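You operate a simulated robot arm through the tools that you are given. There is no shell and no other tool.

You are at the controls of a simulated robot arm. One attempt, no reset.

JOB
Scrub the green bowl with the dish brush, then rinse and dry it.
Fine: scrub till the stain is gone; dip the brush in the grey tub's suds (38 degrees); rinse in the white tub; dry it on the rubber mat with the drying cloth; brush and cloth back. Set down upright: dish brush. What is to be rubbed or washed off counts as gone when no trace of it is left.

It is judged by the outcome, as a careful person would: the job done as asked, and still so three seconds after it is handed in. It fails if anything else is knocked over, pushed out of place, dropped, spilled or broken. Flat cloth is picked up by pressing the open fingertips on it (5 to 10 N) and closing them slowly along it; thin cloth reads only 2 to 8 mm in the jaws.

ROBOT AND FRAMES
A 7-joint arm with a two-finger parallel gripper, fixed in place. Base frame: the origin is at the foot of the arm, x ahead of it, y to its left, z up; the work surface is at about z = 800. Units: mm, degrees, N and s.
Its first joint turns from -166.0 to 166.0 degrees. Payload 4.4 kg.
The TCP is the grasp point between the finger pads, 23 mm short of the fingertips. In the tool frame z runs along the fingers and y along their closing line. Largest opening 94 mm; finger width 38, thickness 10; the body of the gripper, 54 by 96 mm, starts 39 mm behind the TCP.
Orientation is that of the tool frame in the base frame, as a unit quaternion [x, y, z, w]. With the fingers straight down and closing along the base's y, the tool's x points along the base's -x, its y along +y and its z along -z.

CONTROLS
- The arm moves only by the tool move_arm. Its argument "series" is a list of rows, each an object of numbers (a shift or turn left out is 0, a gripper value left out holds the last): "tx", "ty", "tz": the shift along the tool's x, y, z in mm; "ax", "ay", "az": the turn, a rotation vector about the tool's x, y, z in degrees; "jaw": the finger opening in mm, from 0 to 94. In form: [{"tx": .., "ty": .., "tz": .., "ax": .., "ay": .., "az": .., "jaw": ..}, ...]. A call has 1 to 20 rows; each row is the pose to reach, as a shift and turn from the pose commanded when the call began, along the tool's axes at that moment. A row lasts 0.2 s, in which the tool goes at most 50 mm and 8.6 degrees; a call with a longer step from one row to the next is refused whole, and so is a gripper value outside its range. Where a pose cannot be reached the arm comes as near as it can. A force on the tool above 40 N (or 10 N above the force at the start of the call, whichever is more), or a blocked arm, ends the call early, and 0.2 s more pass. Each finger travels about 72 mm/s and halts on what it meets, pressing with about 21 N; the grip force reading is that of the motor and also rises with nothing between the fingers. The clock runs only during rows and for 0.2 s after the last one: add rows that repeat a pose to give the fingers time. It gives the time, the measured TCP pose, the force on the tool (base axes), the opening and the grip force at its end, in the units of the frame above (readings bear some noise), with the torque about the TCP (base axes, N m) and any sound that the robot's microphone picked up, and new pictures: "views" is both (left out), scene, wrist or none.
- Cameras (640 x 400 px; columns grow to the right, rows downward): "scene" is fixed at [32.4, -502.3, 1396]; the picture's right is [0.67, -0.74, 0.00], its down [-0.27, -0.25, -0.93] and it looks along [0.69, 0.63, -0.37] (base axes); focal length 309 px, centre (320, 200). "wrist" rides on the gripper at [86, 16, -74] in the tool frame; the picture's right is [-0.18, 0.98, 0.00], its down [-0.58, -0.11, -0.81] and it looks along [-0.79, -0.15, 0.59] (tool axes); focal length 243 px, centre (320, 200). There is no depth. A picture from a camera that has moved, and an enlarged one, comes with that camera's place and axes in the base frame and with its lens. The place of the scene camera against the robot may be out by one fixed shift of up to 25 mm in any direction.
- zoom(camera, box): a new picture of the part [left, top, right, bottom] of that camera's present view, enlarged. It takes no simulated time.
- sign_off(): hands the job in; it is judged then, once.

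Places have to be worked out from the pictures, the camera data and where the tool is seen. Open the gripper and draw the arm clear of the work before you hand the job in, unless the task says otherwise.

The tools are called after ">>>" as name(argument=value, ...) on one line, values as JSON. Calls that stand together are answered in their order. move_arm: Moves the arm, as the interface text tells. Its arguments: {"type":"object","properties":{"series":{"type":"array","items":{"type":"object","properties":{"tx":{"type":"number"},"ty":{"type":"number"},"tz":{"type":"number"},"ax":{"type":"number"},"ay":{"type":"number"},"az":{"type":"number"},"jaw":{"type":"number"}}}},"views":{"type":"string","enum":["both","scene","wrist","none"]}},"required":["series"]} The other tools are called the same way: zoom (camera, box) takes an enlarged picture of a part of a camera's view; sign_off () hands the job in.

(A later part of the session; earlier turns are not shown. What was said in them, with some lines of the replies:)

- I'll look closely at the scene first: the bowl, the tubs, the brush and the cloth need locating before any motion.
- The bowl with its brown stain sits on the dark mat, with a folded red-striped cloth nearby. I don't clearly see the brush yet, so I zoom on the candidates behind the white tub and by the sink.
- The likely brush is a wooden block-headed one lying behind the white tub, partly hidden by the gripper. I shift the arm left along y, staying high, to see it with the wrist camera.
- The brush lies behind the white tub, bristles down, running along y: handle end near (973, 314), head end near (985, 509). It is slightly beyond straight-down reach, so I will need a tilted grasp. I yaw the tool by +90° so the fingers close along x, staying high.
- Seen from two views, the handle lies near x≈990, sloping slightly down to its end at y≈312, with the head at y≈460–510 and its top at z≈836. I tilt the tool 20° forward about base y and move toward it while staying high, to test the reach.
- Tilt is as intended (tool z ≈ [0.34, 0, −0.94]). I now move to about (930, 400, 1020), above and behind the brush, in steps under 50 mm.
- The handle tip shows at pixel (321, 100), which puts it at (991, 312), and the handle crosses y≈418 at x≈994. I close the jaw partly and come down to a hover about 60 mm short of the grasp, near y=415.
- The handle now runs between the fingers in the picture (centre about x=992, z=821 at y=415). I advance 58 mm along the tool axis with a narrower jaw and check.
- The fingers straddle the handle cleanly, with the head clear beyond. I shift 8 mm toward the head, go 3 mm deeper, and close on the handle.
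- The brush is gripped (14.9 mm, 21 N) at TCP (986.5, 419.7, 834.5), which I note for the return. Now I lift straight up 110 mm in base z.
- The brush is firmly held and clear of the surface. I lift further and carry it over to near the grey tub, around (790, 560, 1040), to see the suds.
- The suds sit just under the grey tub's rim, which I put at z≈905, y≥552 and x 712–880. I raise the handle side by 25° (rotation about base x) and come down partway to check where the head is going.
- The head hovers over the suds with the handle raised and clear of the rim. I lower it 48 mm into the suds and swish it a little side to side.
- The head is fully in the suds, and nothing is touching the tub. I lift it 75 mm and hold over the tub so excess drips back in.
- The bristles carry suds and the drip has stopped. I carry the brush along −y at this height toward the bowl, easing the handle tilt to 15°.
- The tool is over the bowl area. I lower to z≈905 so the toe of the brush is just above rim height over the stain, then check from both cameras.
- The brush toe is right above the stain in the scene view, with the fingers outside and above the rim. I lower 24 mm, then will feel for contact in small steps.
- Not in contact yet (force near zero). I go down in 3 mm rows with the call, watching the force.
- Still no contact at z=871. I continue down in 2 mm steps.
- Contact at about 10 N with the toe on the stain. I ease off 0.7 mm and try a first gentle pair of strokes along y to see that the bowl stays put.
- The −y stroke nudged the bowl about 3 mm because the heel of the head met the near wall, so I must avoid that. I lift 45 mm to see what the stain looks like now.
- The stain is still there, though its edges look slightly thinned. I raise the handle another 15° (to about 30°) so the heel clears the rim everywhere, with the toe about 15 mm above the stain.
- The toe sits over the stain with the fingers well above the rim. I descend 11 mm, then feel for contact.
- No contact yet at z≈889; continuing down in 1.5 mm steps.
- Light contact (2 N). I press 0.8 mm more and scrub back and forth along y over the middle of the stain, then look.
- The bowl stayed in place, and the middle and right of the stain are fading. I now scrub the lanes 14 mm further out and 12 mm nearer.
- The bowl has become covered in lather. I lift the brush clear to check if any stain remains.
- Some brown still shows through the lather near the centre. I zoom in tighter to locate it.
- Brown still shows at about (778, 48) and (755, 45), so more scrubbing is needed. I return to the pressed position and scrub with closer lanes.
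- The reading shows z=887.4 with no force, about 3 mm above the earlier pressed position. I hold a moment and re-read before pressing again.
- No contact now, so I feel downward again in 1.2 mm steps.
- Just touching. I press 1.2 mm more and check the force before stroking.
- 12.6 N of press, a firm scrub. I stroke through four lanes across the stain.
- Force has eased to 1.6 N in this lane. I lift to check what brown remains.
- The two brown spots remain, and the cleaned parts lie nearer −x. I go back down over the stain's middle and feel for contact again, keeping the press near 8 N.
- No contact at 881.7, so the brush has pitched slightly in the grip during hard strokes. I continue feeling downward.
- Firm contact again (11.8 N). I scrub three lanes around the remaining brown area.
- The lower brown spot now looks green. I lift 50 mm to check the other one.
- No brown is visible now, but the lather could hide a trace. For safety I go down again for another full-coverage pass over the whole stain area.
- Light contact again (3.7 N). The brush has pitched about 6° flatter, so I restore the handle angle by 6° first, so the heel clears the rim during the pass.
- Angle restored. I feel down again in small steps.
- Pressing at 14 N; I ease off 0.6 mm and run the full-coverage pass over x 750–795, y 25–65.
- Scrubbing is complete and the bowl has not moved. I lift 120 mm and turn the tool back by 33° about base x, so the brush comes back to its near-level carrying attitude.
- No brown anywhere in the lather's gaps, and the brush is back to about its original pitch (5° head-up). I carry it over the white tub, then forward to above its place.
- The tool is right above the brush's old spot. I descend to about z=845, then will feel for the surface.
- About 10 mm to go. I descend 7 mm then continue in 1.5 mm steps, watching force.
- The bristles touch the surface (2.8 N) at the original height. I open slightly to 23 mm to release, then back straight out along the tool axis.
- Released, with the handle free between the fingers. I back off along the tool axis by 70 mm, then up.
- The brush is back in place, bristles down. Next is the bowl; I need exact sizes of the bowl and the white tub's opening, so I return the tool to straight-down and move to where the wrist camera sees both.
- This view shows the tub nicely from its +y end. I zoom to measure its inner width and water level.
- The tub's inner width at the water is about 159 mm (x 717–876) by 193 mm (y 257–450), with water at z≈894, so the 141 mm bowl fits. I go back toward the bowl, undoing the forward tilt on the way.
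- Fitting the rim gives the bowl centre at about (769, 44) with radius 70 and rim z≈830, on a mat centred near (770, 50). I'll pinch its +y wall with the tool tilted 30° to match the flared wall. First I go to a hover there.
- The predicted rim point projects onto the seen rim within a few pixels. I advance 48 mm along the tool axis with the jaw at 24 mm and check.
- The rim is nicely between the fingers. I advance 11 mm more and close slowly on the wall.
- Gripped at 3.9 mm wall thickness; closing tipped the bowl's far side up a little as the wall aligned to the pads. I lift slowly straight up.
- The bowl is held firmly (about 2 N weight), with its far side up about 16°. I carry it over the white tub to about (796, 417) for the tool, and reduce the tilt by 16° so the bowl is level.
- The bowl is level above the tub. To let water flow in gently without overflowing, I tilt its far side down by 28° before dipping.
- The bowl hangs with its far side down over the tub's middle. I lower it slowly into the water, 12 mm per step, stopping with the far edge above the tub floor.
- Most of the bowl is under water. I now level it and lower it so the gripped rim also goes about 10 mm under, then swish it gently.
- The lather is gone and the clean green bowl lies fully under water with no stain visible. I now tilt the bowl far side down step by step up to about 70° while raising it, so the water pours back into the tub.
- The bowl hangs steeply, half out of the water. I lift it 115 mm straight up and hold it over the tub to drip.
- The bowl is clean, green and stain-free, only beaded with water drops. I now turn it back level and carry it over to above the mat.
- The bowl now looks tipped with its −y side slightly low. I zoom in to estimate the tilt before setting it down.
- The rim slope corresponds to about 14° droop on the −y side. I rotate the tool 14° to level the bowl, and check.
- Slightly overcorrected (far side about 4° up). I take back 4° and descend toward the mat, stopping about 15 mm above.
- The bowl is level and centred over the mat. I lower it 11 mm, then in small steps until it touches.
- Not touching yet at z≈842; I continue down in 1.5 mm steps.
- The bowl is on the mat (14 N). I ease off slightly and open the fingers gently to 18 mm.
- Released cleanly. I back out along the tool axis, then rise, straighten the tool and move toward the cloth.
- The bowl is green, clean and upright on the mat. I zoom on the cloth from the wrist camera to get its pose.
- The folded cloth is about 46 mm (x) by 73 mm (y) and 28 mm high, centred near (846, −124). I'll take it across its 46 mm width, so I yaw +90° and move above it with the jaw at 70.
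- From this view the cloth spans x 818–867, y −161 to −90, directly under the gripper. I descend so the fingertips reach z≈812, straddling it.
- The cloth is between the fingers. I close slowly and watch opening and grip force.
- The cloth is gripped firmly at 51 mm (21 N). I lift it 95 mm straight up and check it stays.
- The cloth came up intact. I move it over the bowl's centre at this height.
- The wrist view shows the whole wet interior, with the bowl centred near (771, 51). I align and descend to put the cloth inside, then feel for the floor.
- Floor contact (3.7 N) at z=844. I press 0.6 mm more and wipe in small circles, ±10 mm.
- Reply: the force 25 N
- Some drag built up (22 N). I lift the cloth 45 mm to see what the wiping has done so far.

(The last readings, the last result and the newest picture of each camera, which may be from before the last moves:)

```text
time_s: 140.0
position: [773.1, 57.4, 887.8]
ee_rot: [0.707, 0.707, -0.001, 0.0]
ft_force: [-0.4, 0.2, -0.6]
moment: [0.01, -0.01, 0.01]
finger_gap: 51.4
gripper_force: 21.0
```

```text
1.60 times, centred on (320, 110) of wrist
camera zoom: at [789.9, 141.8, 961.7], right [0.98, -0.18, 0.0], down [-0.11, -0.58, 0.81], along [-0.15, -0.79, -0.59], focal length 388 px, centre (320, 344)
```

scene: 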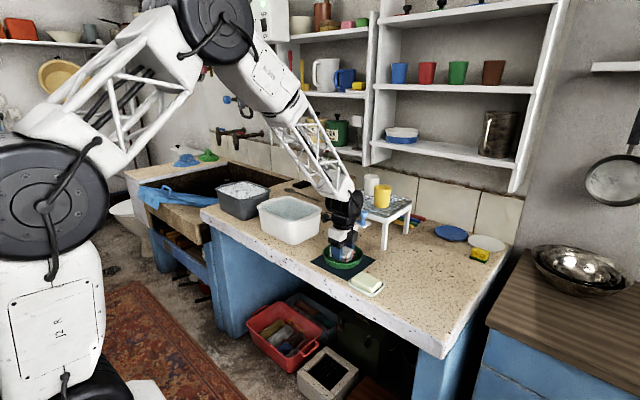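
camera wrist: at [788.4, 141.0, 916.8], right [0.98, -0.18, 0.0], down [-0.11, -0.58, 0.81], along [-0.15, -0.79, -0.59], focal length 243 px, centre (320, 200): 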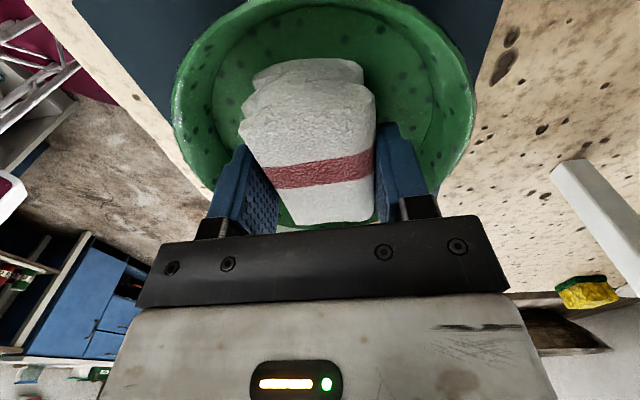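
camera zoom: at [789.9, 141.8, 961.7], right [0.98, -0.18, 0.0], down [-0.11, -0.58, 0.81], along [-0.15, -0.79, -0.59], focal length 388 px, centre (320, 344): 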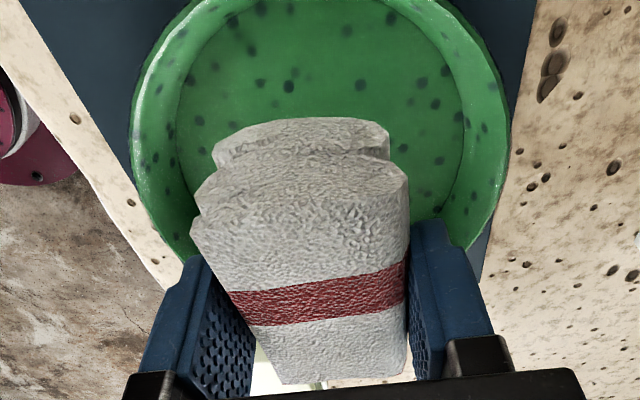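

Drops are still spread over the surface, so drying needs much more wiping. I go back down centred on the bowl and run wider circles.

>>> move_arm(series=[{"tx": -4, "ty": 2, "tz": 20}, {"tx": -4, "ty": 2, "tz": 38}, {"tx": -4, "ty": 2, "tz": 44.6}, {"tx": 9, "ty": 2, "tz": 44.6}, {"tx": 6, "ty": 13, "tz": 44.6}, {"tx": -4, "ty": 17, "tz": 44.6}, {"tx": -14, "ty": 13, "tz": 44.6}, {"tx": -18, "ty": 2, "tz": 44.6}, {"tx": -14, "ty": -9, "tz": 44.6}, {"tx": -4, "ty": -13, "tz": 44.6}, {"tx": 6, "ty": -9, "tz": 44.6}, {"tx": 10, "ty": 2, "tz": 44.6}, {"tx": 6, "ty": 13, "tz": 44.6}, {"tx": -4, "ty": 17, "tz": 44.6}, {"tx": -14, "ty": 13, "tz": 44.6}, {"tx": -18, "ty": 2, "tz": 44.6}, {"tx": -14, "ty": -9, "tz": 44.6}, {"tx": -4, "ty": -13, "tz": 44.6}, {"tx": 6, "ty": -9, "tz": 44.6}, {"tx": -4, "ty": 2, "tz": 44.6}])

>>> zoom(camera="scene", box=[310, 215, 390, 275])

>>> zoom(camera="wrist", box=[120, 0, 520, 220])

```text
time_s: 144.2
position: [774.4, 48.6, 844.2]
ee_rot: [0.707, 0.707, 0.001, 0.0]
ft_force: [0.2, 0.2, -0.7]
moment: [0.02, 0.02, -0.01]
finger_gap: 51.7
gripper_force: 21.1
camera wrist: at [790.6, 134.4, 919.2], right [0.98, -0.18, 0.0], down [-0.11, -0.58, 0.81], along [-0.15, -0.79, -0.59], focal length 243 px, centre (320, 200)
```

scene: 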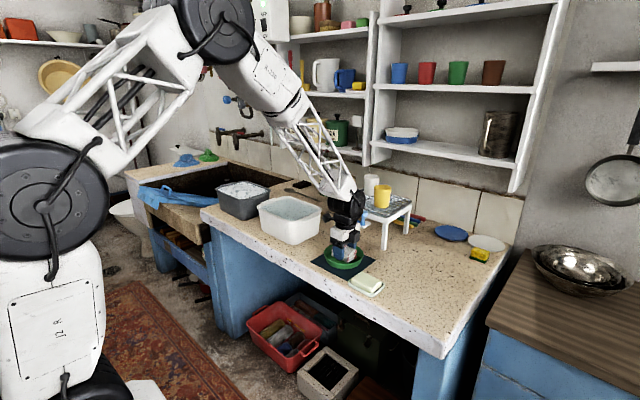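
wrist: 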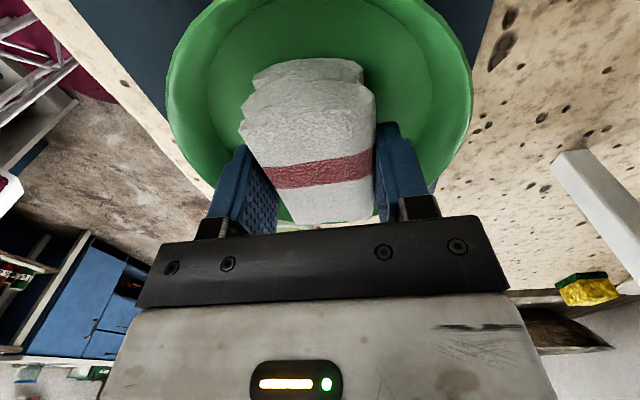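

```text
6.67 times, centred on (350, 245) of scene
camera zoom: at [32.4, -502.3, 1396.0], right [0.67, -0.74, 0.0], down [-0.27, -0.25, -0.93], along [0.69, 0.63, -0.37], focal length 2060 px, centre (120, -100)
```

zoom: 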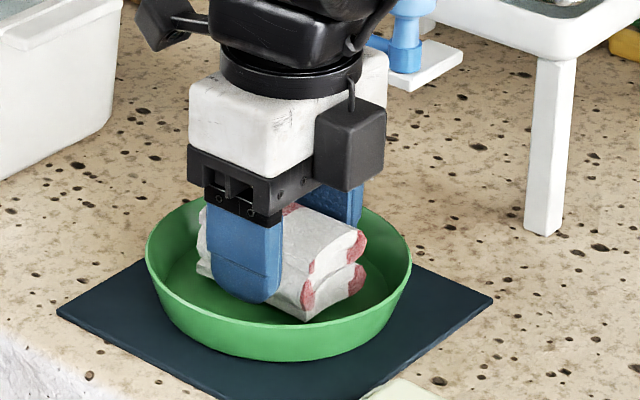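

```text
1.60 times, centred on (320, 110) of wrist
camera zoom: at [790.6, 134.4, 919.2], right [0.98, -0.18, 0.0], down [-0.11, -0.58, 0.81], along [-0.15, -0.79, -0.59], focal length 388 px, centre (320, 344)
```

zoom: 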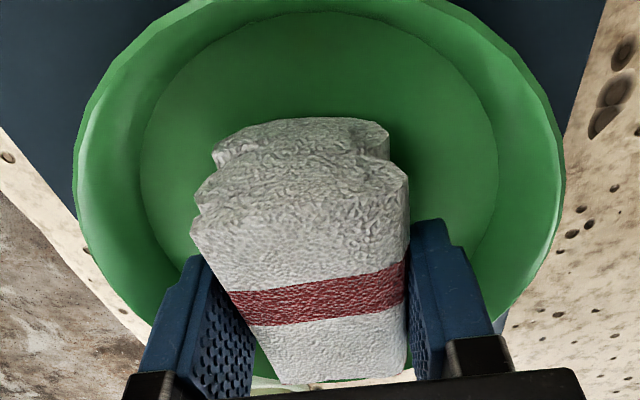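

All the drops have vanished — the bowl looks dry. I lift the cloth out and inspect.

>>> move_arm(series=[{"tz": -12}, {"tz": -30}, {"tz": -55}, {"tz": -85}, {"tz": -85}])

>>> zoom(camera="scene", box=[310, 215, 390, 275])

>>> zoom(camera="wrist", box=[120, 0, 520, 220])

```text
time_s: 145.4
position: [776.1, 47.6, 931.9]
ee_rot: [0.707, 0.707, 0.0, -0.001]
ft_force: [-0.9, -0.3, -1.7]
moment: [0.01, -0.03, -0.03]
finger_gap: 51.5
gripper_force: 21.5
camera wrist: at [792.8, 134.3, 1004.9], right [0.98, -0.18, 0.0], down [-0.11, -0.58, 0.81], along [-0.15, -0.79, -0.59], focal length 243 px, centre (320, 200)
```

scene: 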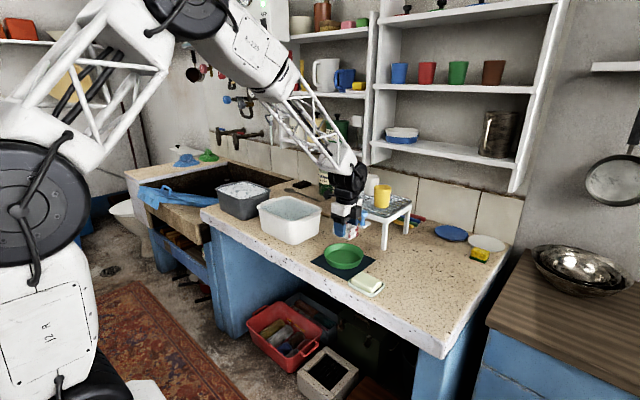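
wrist: 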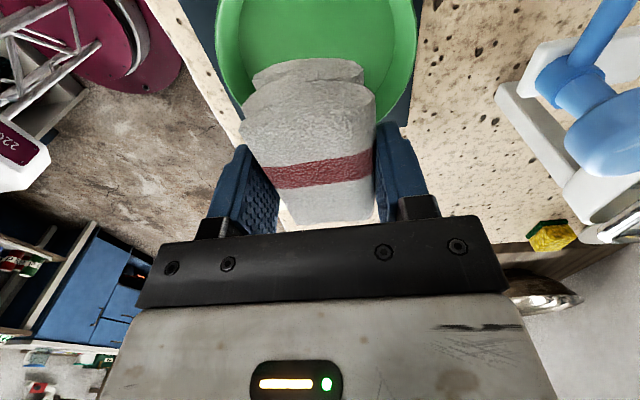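

```text
6.67 times, centred on (350, 245) of scene
camera zoom: at [32.4, -502.3, 1396.0], right [0.67, -0.74, 0.0], down [-0.27, -0.25, -0.93], along [0.69, 0.63, -0.37], focal length 2060 px, centre (120, -100)
```

zoom: 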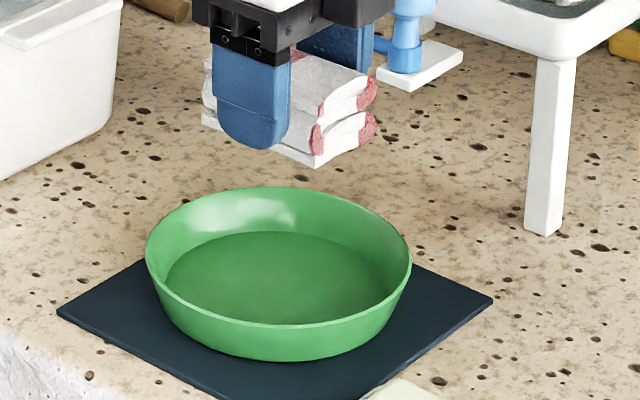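

```text
1.60 times, centred on (320, 110) of wrist
camera zoom: at [792.8, 134.3, 1004.9], right [0.98, -0.18, 0.0], down [-0.11, -0.58, 0.81], along [-0.15, -0.79, -0.59], focal length 388 px, centre (320, 344)
```

zoom: 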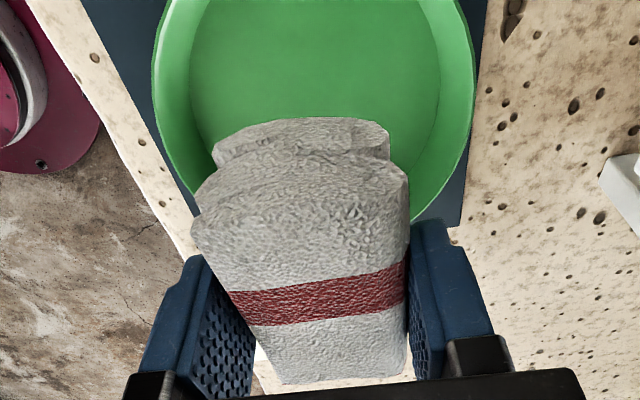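

The bowl is clean and dry on the mat. Now I carry the cloth back to exactly where it was, reversing the commanded moves.

>>> move_arm(series=[{"tx": -44, "ty": 17}, {"tx": -88, "ty": 35}, {"tx": -132, "ty": 52}, {"tx": -174.7, "ty": 69}, {"tx": -174.7, "ty": 69, "tz": 35}, {"tx": -174.7, "ty": 69, "tz": 65}, {"tx": -174.7, "ty": 69, "tz": 84}, {"tx": -174.7, "ty": 69, "tz": 90}, {"tx": -174.7, "ty": 69, "tz": 90}])

>>> zoom(camera="scene", box=[360, 210, 440, 290])

```text
time_s: 147.4
position: [844.3, -125.5, 839.5]
ee_rot: [0.707, 0.707, 0.0, 0.0]
ft_force: [-0.1, 0.4, -0.1]
moment: [0.0, -0.01, 0.0]
finger_gap: 51.6
gripper_force: 20.8
camera wrist: at [860.3, -40.0, 913.9], right [0.98, -0.18, 0.0], down [-0.11, -0.58, 0.81], along [-0.15, -0.79, -0.59], focal length 243 px, centre (320, 200)
```

scene: 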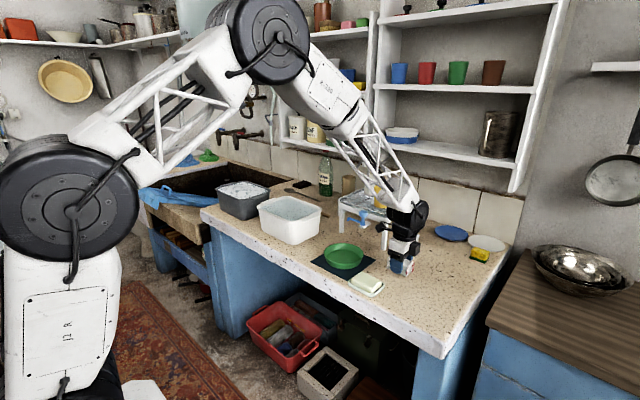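
wrist: 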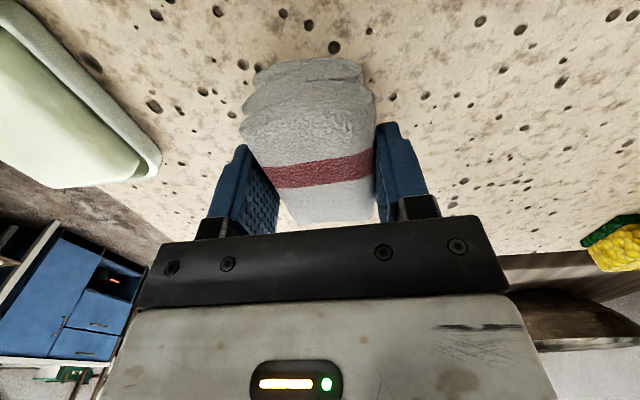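

```text
5.00 times, centred on (400, 250) of scene
camera zoom: at [32.4, -502.3, 1396.0], right [0.67, -0.74, 0.0], down [-0.27, -0.25, -0.93], along [0.69, 0.63, -0.37], focal length 1545 px, centre (-80, -50)
```

zoom: 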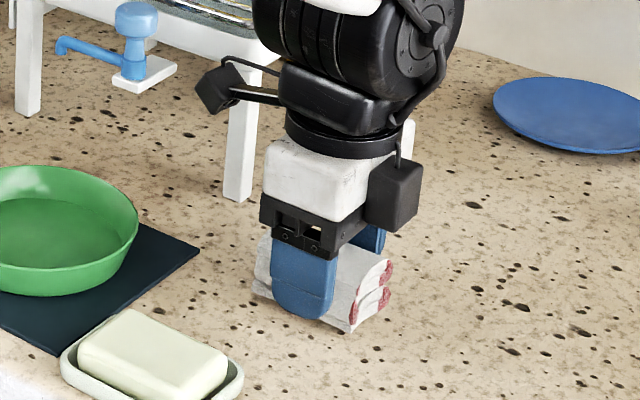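

The cloth is a few millimetres above its spot. I lower it in small steps until it touches.

>>> move_arm(series=[{"tz": 1.5}, {"tz": 3}, {"tz": 3}], views="none")

>>> move_arm(series=[{"tz": 1.2}, {"tz": 1.2}], views="none")

```text
time_s: 148.2
position: [841.7, -127.2, 836.3]
ee_rot: [0.707, 0.707, -0.001, 0.0]
ft_force: [0.0, 0.2, -0.5]
moment: [-0.04, 0.01, 0.0]
finger_gap: 51.7
gripper_force: 21.4
```

```text
time_s: 148.8
position: [843.3, -124.7, 835.2]
ee_rot: [0.707, 0.707, 0.0, 0.0]
ft_force: [-0.4, -0.1, 0.0]
moment: [-0.04, -0.02, 0.0]
finger_gap: 51.5
gripper_force: 20.9
```

Still not in contact at 835; a bit further down.

>>> move_arm(series=[{"tz": 1}, {"tz": 1}], views="none")

>>> move_arm(series=[{"tz": 0.8}, {"tz": 0.8}], views="none")

```text
time_s: 149.4
position: [841.9, -124.6, 833.8]
ee_rot: [0.707, 0.707, 0.0, 0.0]
ft_force: [0.1, -0.6, -1.1]
moment: [0.0, 0.01, 0.01]
finger_gap: 51.3
gripper_force: 21.0
```

```text
time_s: 150.0
position: [842.5, -125.0, 833.5]
ee_rot: [0.707, 0.707, 0.0, 0.001]
ft_force: [0.2, 1.4, 2.2]
moment: [-0.03, -0.03, 0.01]
finger_gap: 51.6
gripper_force: 20.9
```

Contact (2 N). The cloth rests on the counter, so I open the fingers slowly to 72 mm.

>>> move_arm(series=[{"jaw": 54}, {"jaw": 58}, {"jaw": 64}, {"jaw": 70}, {"jaw": 72}, {"jaw": 72}])

>>> zoom(camera="scene", box=[360, 210, 440, 290])

```text
time_s: 151.4
position: [843.5, -125.4, 832.7]
ee_rot: [0.708, 0.706, 0.0, -0.001]
ft_force: [-0.1, -0.8, 0.7]
moment: [-0.01, 0.0, 0.0]
finger_gap: 72.1
gripper_force: 0.1
camera wrist: at [859.0, -39.4, 907.9], right [0.98, -0.18, 0.0], down [-0.11, -0.58, 0.81], along [-0.15, -0.79, -0.59], focal length 243 px, centre (320, 200)
```

scene: 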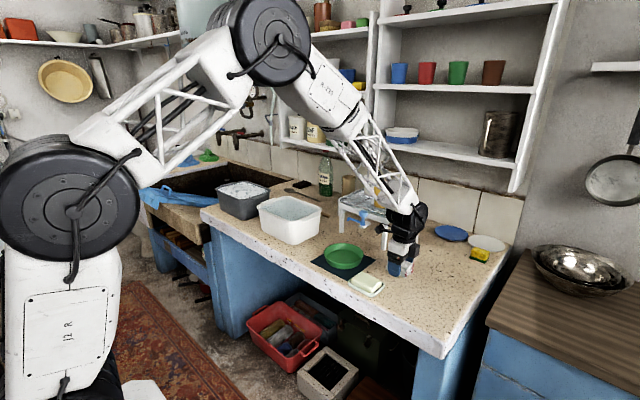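
wrist: 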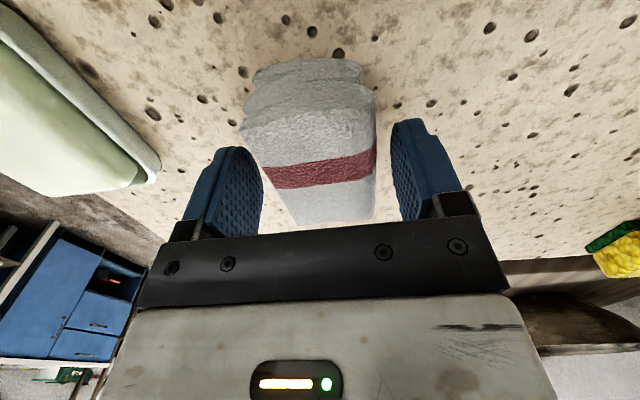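

```text
5.00 times, centred on (400, 250) of scene
camera zoom: at [32.4, -502.3, 1396.0], right [0.67, -0.74, 0.0], down [-0.27, -0.25, -0.93], along [0.69, 0.63, -0.37], focal length 1545 px, centre (-80, -50)
```

zoom: 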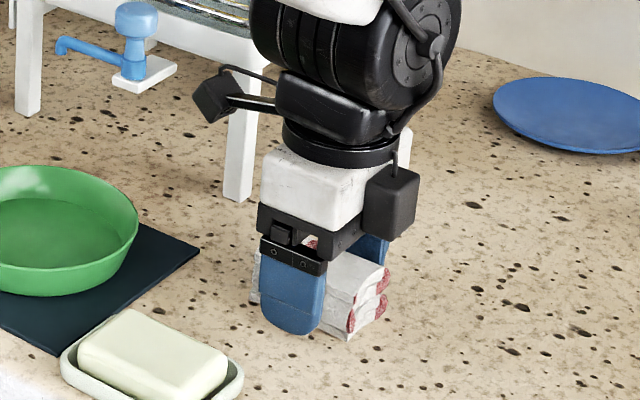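

The cloth is released in place. I rise straight up and draw the arm back, then inspect everything.

>>> move_arm(series=[{"tz": -15}, {"tz": -45}, {"tz": -90}, {"tz": -138}, {"tz": -186}, {"tz": -234}, {"tz": -280, "ty": -15}, {"tz": -300, "ty": -60}, {"tz": -300, "ty": -108}, {"tz": -300, "ty": -156}, {"tz": -300, "ty": -200}, {"tz": -300, "ty": -200}])

>>> zoom(camera="scene", box=[300, 200, 440, 300])

>>> zoom(camera="scene", box=[210, 150, 350, 250])

>>> zoom(camera="scene", box=[325, 240, 375, 275])

```text
time_s: 154.0
position: [645.5, -125.4, 1132.0]
ee_rot: [0.707, 0.707, 0.0, 0.0]
ft_force: [0.8, -0.1, 0.0]
moment: [0.02, 0.02, -0.02]
finger_gap: 72.1
gripper_force: 0.1
camera wrist: at [661.8, -39.9, 1207.4], right [0.98, -0.18, 0.0], down [-0.11, -0.58, 0.81], along [-0.15, -0.79, -0.59], focal length 243 px, centre (320, 200)
```

scene: 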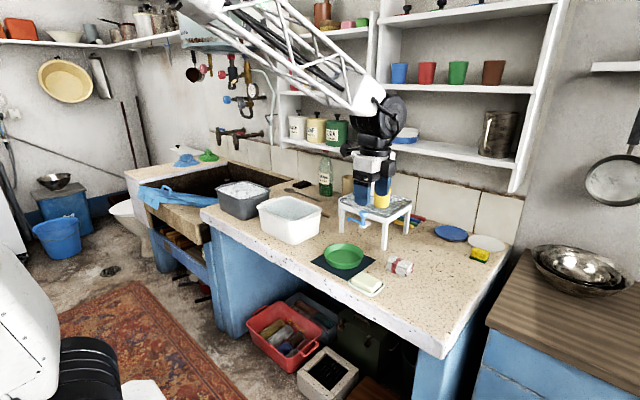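
wrist: 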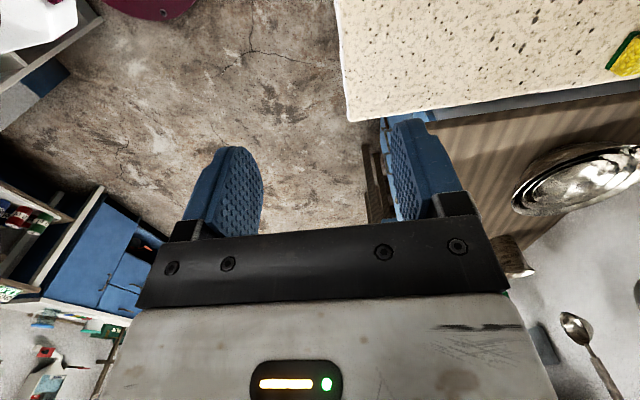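

```text
4.00 times, centred on (370, 250) of scene
camera zoom: at [32.4, -502.3, 1396.0], right [0.67, -0.74, 0.0], down [-0.27, -0.25, -0.93], along [0.69, 0.63, -0.37], focal length 1236 px, centre (120, 0)
```

zoom: 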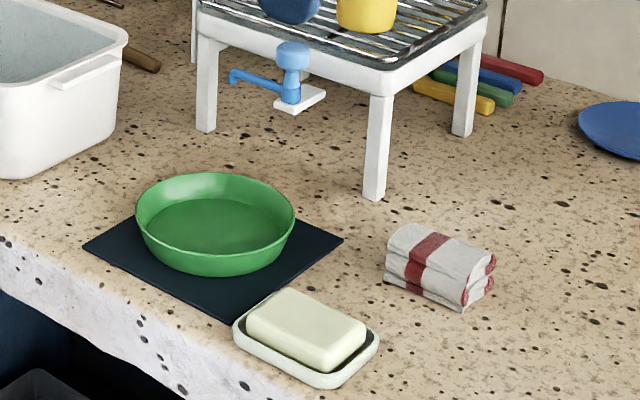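

```text
4.00 times, centred on (280, 200) of scene
camera zoom: at [32.4, -502.3, 1396.0], right [0.67, -0.74, 0.0], down [-0.27, -0.25, -0.93], along [0.69, 0.63, -0.37], focal length 1236 px, centre (480, 200)
```

zoom: 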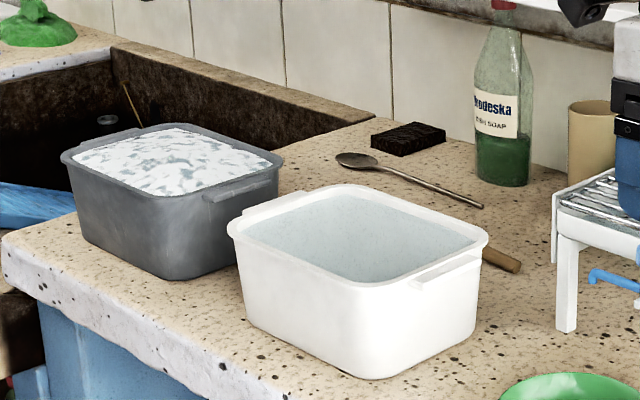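

```text
11.43 times, centred on (350, 258) of scene
camera zoom: at [32.4, -502.3, 1396.0], right [0.67, -0.74, 0.0], down [-0.27, -0.25, -0.93], along [0.69, 0.63, -0.37], focal length 3532 px, centre (-23, -457)
```

zoom: 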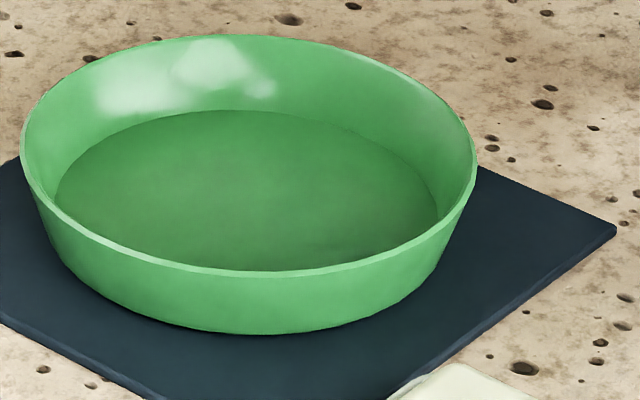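

Everything looks in order, but I want to be sure about a faint tint on the bowl floor near the front. I zoom in further.

>>> zoom(camera="scene", box=[336, 252, 366, 268])

>>> move_arm(series=[{"tx": 40, "ty": 15, "tz": 10}, {"tx": 80, "ty": 30, "tz": 20}, {"tx": 120, "ty": 50, "tz": 30}, {"tx": 160, "ty": 70, "tz": 45}, {"tx": 200, "ty": 90, "tz": 65}, {"tx": 235, "ty": 105, "tz": 90}, {"tx": 260, "ty": 115, "tz": 125}, {"tx": 275, "ty": 115, "tz": 165}, {"tx": 275, "ty": 115, "tz": 190}, {"tx": 275, "ty": 115, "tz": 190}], views="wrist")

>>> zoom(camera="wrist", box=[200, 20, 440, 170])

```text
16.00 times, centred on (351, 260) of scene
camera zoom: at [32.4, -502.3, 1396.0], right [0.67, -0.74, 0.0], down [-0.27, -0.25, -0.93], along [0.69, 0.63, -0.37], focal length 4944 px, centre (-176, -760)
```

zoom: 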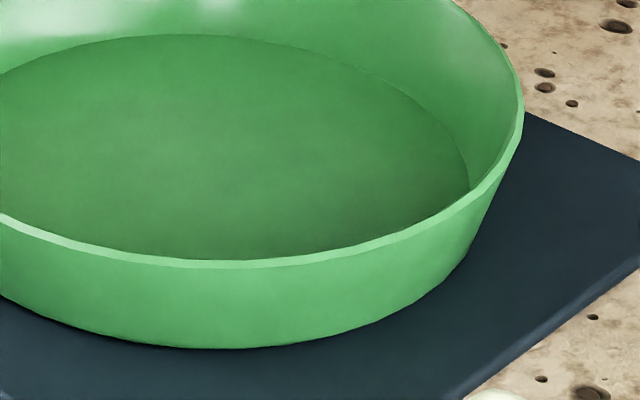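

```text
time_s: 156.2
position: [759.9, 152.0, 941.2]
ee_rot: [0.708, 0.707, 0.0, 0.0]
ft_force: [-0.9, -0.9, 0.7]
moment: [0.0, 0.01, 0.0]
finger_gap: 72.0
gripper_force: 0.0
camera wrist: at [775.4, 237.3, 1016.0], right [0.98, -0.18, 0.0], down [-0.11, -0.58, 0.81], along [-0.15, -0.79, -0.59], focal length 243 px, centre (320, 200)
```

wrist: 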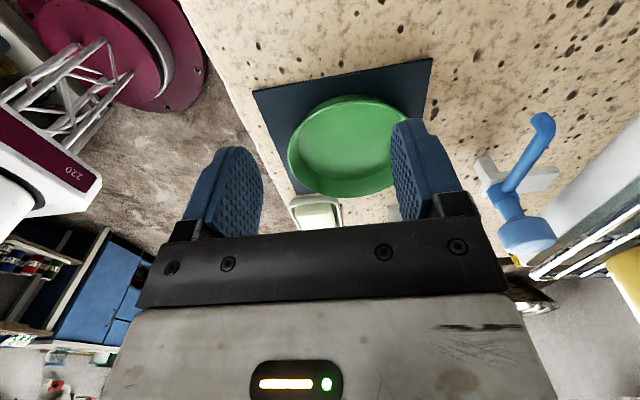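

```text
2.67 times, centred on (320, 95) of wrist
camera zoom: at [775.4, 237.3, 1016.0], right [0.98, -0.18, 0.0], down [-0.11, -0.58, 0.81], along [-0.15, -0.79, -0.59], focal length 647 px, centre (320, 480)
```

zoom: 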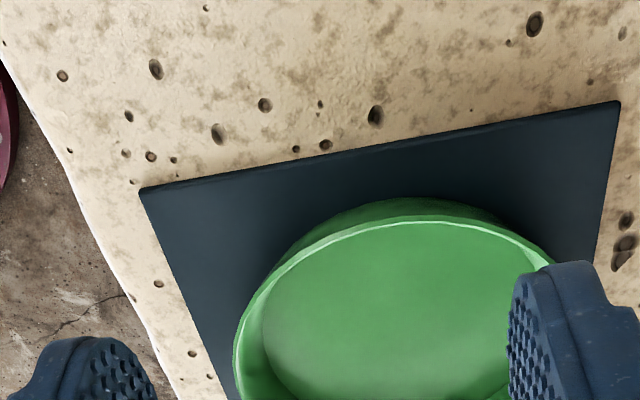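

The floor appears clean; I look closer at the lower-left region of the floor for any faint tint.

>>> zoom(camera="wrist", box=[285, 90, 405, 200])

>>> zoom(camera="wrist", box=[290, 125, 390, 190])

```text
3.64 times, centred on (345, 145) of wrist
camera zoom: at [775.4, 237.3, 1016.0], right [0.98, -0.18, 0.0], down [-0.11, -0.58, 0.81], along [-0.15, -0.79, -0.59], focal length 882 px, centre (229, 400)
```

zoom: 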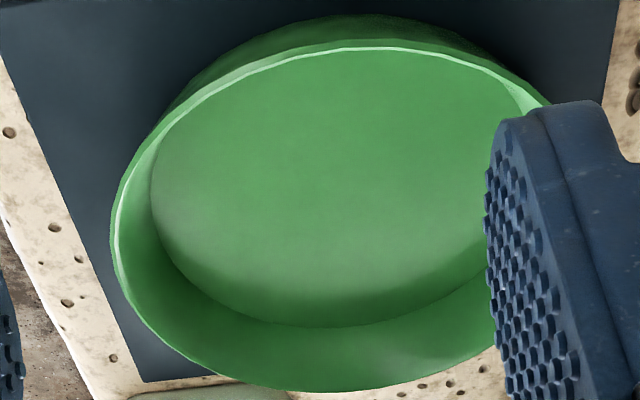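

```text
6.15 times, centred on (340, 158) of wrist
camera zoom: at [775.4, 237.3, 1016.0], right [0.98, -0.18, 0.0], down [-0.11, -0.58, 0.81], along [-0.15, -0.79, -0.59], focal length 1493 px, centre (197, 462)
```

zoom: 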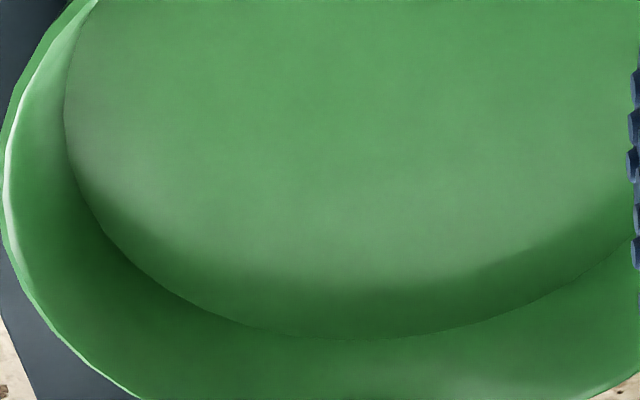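

The bowl is spotless. Now I compare the brush's and other items' placement with the first pictures using the same zoom boxes.

>>> zoom(camera="scene", box=[200, 150, 360, 260])

>>> zoom(camera="scene", box=[300, 160, 460, 300])

```text
3.64 times, centred on (280, 205) of scene
camera zoom: at [32.4, -502.3, 1396.0], right [0.67, -0.74, 0.0], down [-0.27, -0.25, -0.93], along [0.69, 0.63, -0.37], focal length 1124 px, centre (466, 182)
```

zoom: 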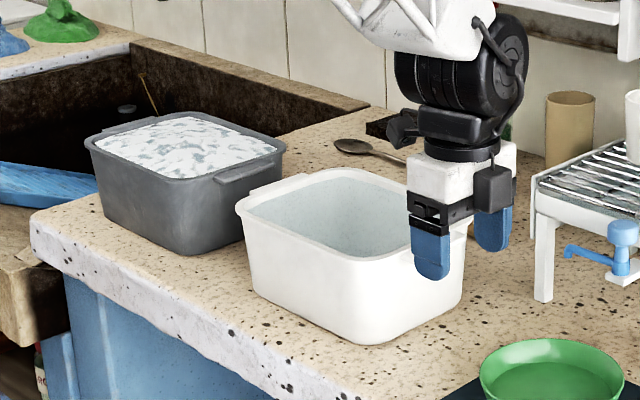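

```text
2.86 times, centred on (380, 230) of scene
camera zoom: at [32.4, -502.3, 1396.0], right [0.67, -0.74, 0.0], down [-0.27, -0.25, -0.93], along [0.69, 0.63, -0.37], focal length 883 px, centre (149, 114)
```

zoom: 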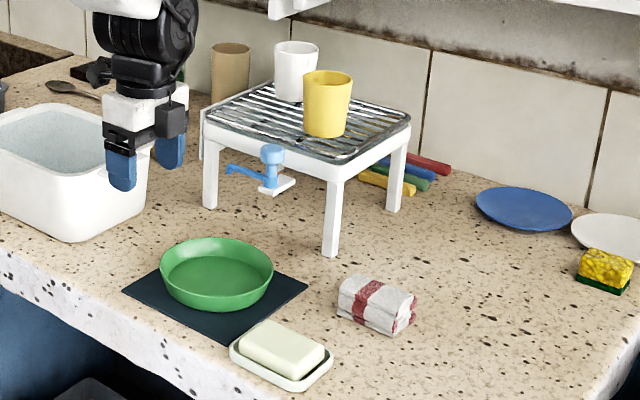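

All items match their initial positions. I raise the arm and return to the earlier viewing pose to check the brush from above.

>>> move_arm(series=[{"tz": -45}, {"tz": -90}, {"tz": -130, "tx": 25, "ty": -10}, {"tz": -165, "tx": 55, "ty": -25}, {"tz": -195, "tx": 92, "ty": -40, "az": -8}, {"tz": -215, "tx": 130, "ty": -55, "az": -16}, {"tz": -227, "tx": 168, "ty": -70, "az": -24}, {"tz": -227, "tx": 205, "ty": -85, "az": -32}, {"tz": -227, "tx": 224, "ty": -95, "az": -40}, {"tz": -227, "tx": 224, "ty": -95, "az": -48}, {"tz": -227, "tx": 224, "ty": -95, "az": -56}, {"tz": -227, "tx": 224, "ty": -95, "az": -64}, {"tz": -227, "tx": 224, "ty": -95, "az": -72}, {"tz": -227, "tx": 224, "ty": -95, "az": -80}, {"tz": -227, "tx": 224, "ty": -95, "az": -88}, {"tz": -227, "tx": 224, "ty": -95, "az": -90}, {"tz": -227, "tx": 224, "ty": -95, "az": -90}])

>>> zoom(camera="wrist", box=[290, 110, 430, 200])

>>> zoom(camera="wrist", box=[20, 30, 240, 170])

```text
time_s: 159.8
position: [664.2, 372.4, 1169.4]
ee_rot: [0.0, 1.0, 0.0, 0.0]
ft_force: [0.5, 0.4, -0.1]
moment: [-0.02, 0.02, 0.01]
finger_gap: 71.9
gripper_force: 0.2
camera wrist: at [577.8, 388.9, 1244.3], right [0.18, 0.98, 0.0], down [0.58, -0.11, 0.81], along [0.79, -0.15, -0.59], focal length 243 px, centre (320, 200)
```

scene: 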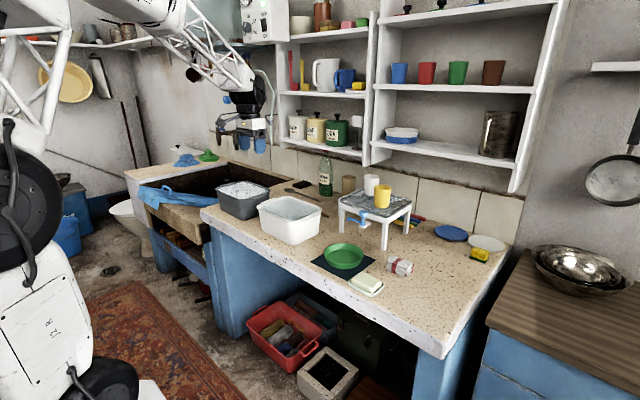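
wrist: 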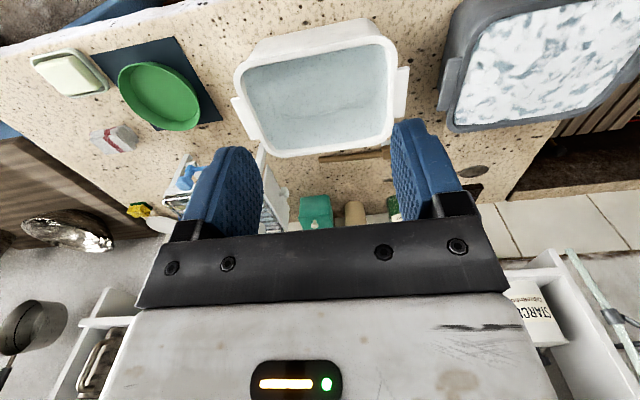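

```text
4.44 times, centred on (360, 155) of wrist
camera zoom: at [577.8, 388.9, 1244.3], right [0.18, 0.98, 0.0], down [0.58, -0.11, 0.81], along [0.79, -0.15, -0.59], focal length 1078 px, centre (142, 400)
```

zoom: 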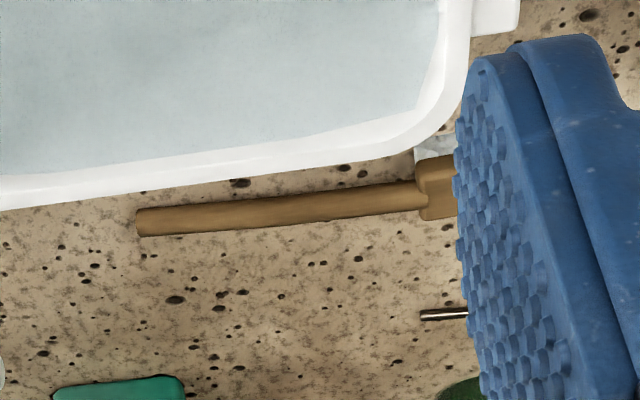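

```text
2.86 times, centred on (130, 100) of wrist
camera zoom: at [577.8, 388.9, 1244.3], right [0.18, 0.98, 0.0], down [0.58, -0.11, 0.81], along [0.79, -0.15, -0.59], focal length 693 px, centre (863, 486)
```

zoom: 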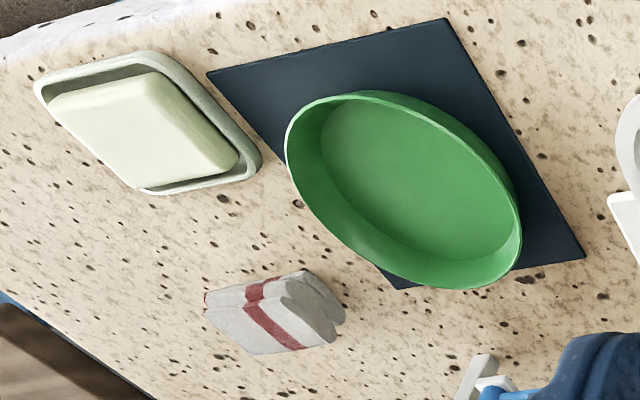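

The brush lies bristles-down in its place, the cloth and bowl are right, and nothing else has moved. I open the gripper fully and take the arm back to its starting pose.

>>> move_arm(series=[{"ty": -45, "jaw": 94}, {"ty": -90}, {"ty": -135}, {"ty": -180}, {"ty": -223}, {"ty": -223}])

>>> zoom(camera="wrist", box=[440, 100, 640, 225])

>>> zoom(camera="scene", box=[200, 150, 440, 300])

```text
time_s: 161.2
position: [665.3, 151.7, 1169.5]
ee_rot: [0.0, 1.0, 0.0, 0.0]
ft_force: [1.0, -0.1, -0.1]
moment: [0.01, -0.03, -0.02]
finger_gap: 94.2
gripper_force: 0.1
camera wrist: at [578.7, 167.3, 1244.4], right [0.18, 0.98, 0.0], down [0.58, -0.11, 0.81], along [0.79, -0.15, -0.59], focal length 243 px, centre (320, 200)
```

scene: 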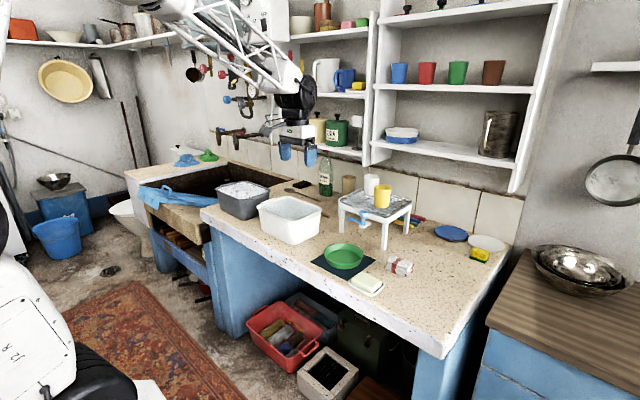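
wrist: 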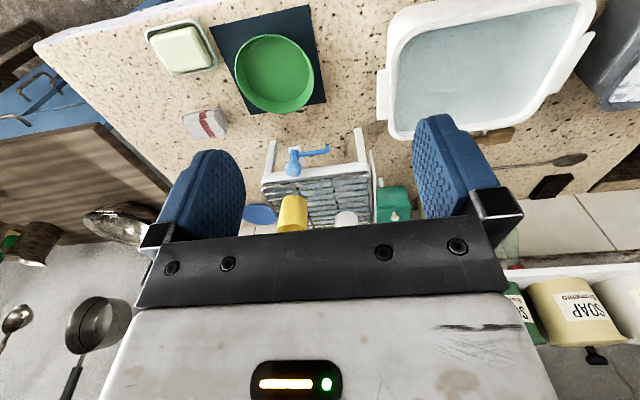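

```text
3.20 times, centred on (540, 162) of wrist
camera zoom: at [578.7, 167.3, 1244.4], right [0.18, 0.98, 0.0], down [0.58, -0.11, 0.81], along [0.79, -0.15, -0.59], focal length 776 px, centre (-384, 320)
```

zoom: 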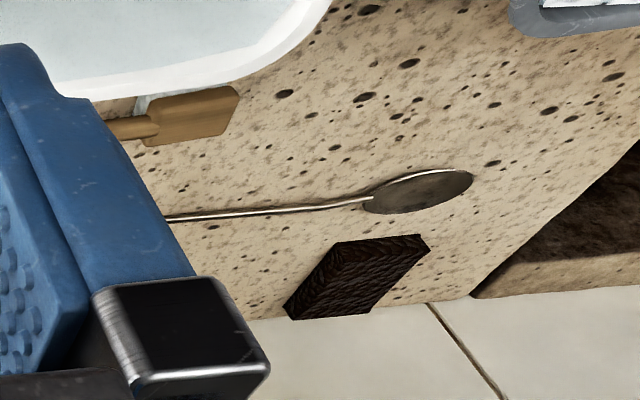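

```text
2.67 times, centred on (320, 225) of scene
camera zoom: at [32.4, -502.3, 1396.0], right [0.67, -0.74, 0.0], down [-0.27, -0.25, -0.93], along [0.69, 0.63, -0.37], focal length 824 px, centre (320, 133)
```

zoom: 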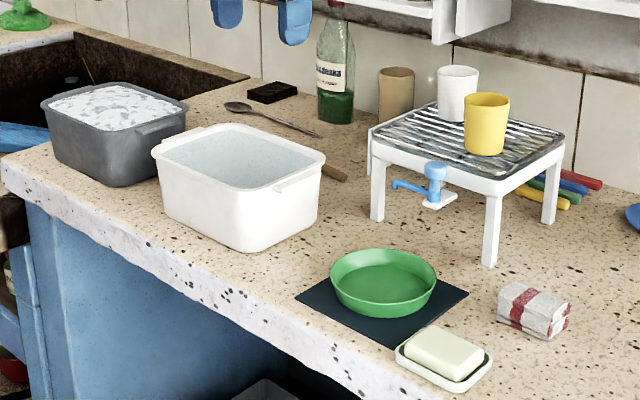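

The bowl is clean, rinsed and dry on the mat, the brush is back with its bristles down, and the cloth is back in its spot. The gripper is open and the arm is clear, so I hand the job in.

>>> sign_off()

```text
The job is handed in.
```

The green bowl is scrubbed, rinsed and dry, and sits upright on the rubber mat. I checked it up close from both cameras and saw no trace of the stain, no lather and no water drops.

- **Scrubbing:** I dipped the brush in the grey tub's suds and scrubbed until no brown showed, then made one more pass in case the lather hid any. Early on, the brush nudged the bowl about 3 mm, and it stayed on the mat.
- **Rinsing:** I lowered the bowl fully into the white tub, poured the water back and let it drip there. I saw nothing spilled.
- **Drying:** I wiped it on the mat with the drying cloth until the drops were gone. It sits a few millimetres off the mat's centre but fully on it.
- **Brush:** It is back behind the white tub, bristles down. By my estimate its head is about 8 mm nearer the arm than before, turned about 3°, and some lather is still on the bristles.
- **Cloth:** It is back in its original spot.

Nothing else looked moved compared with the first pictures. The gripper is open and the arm is back near its starting pose, clear of the work.
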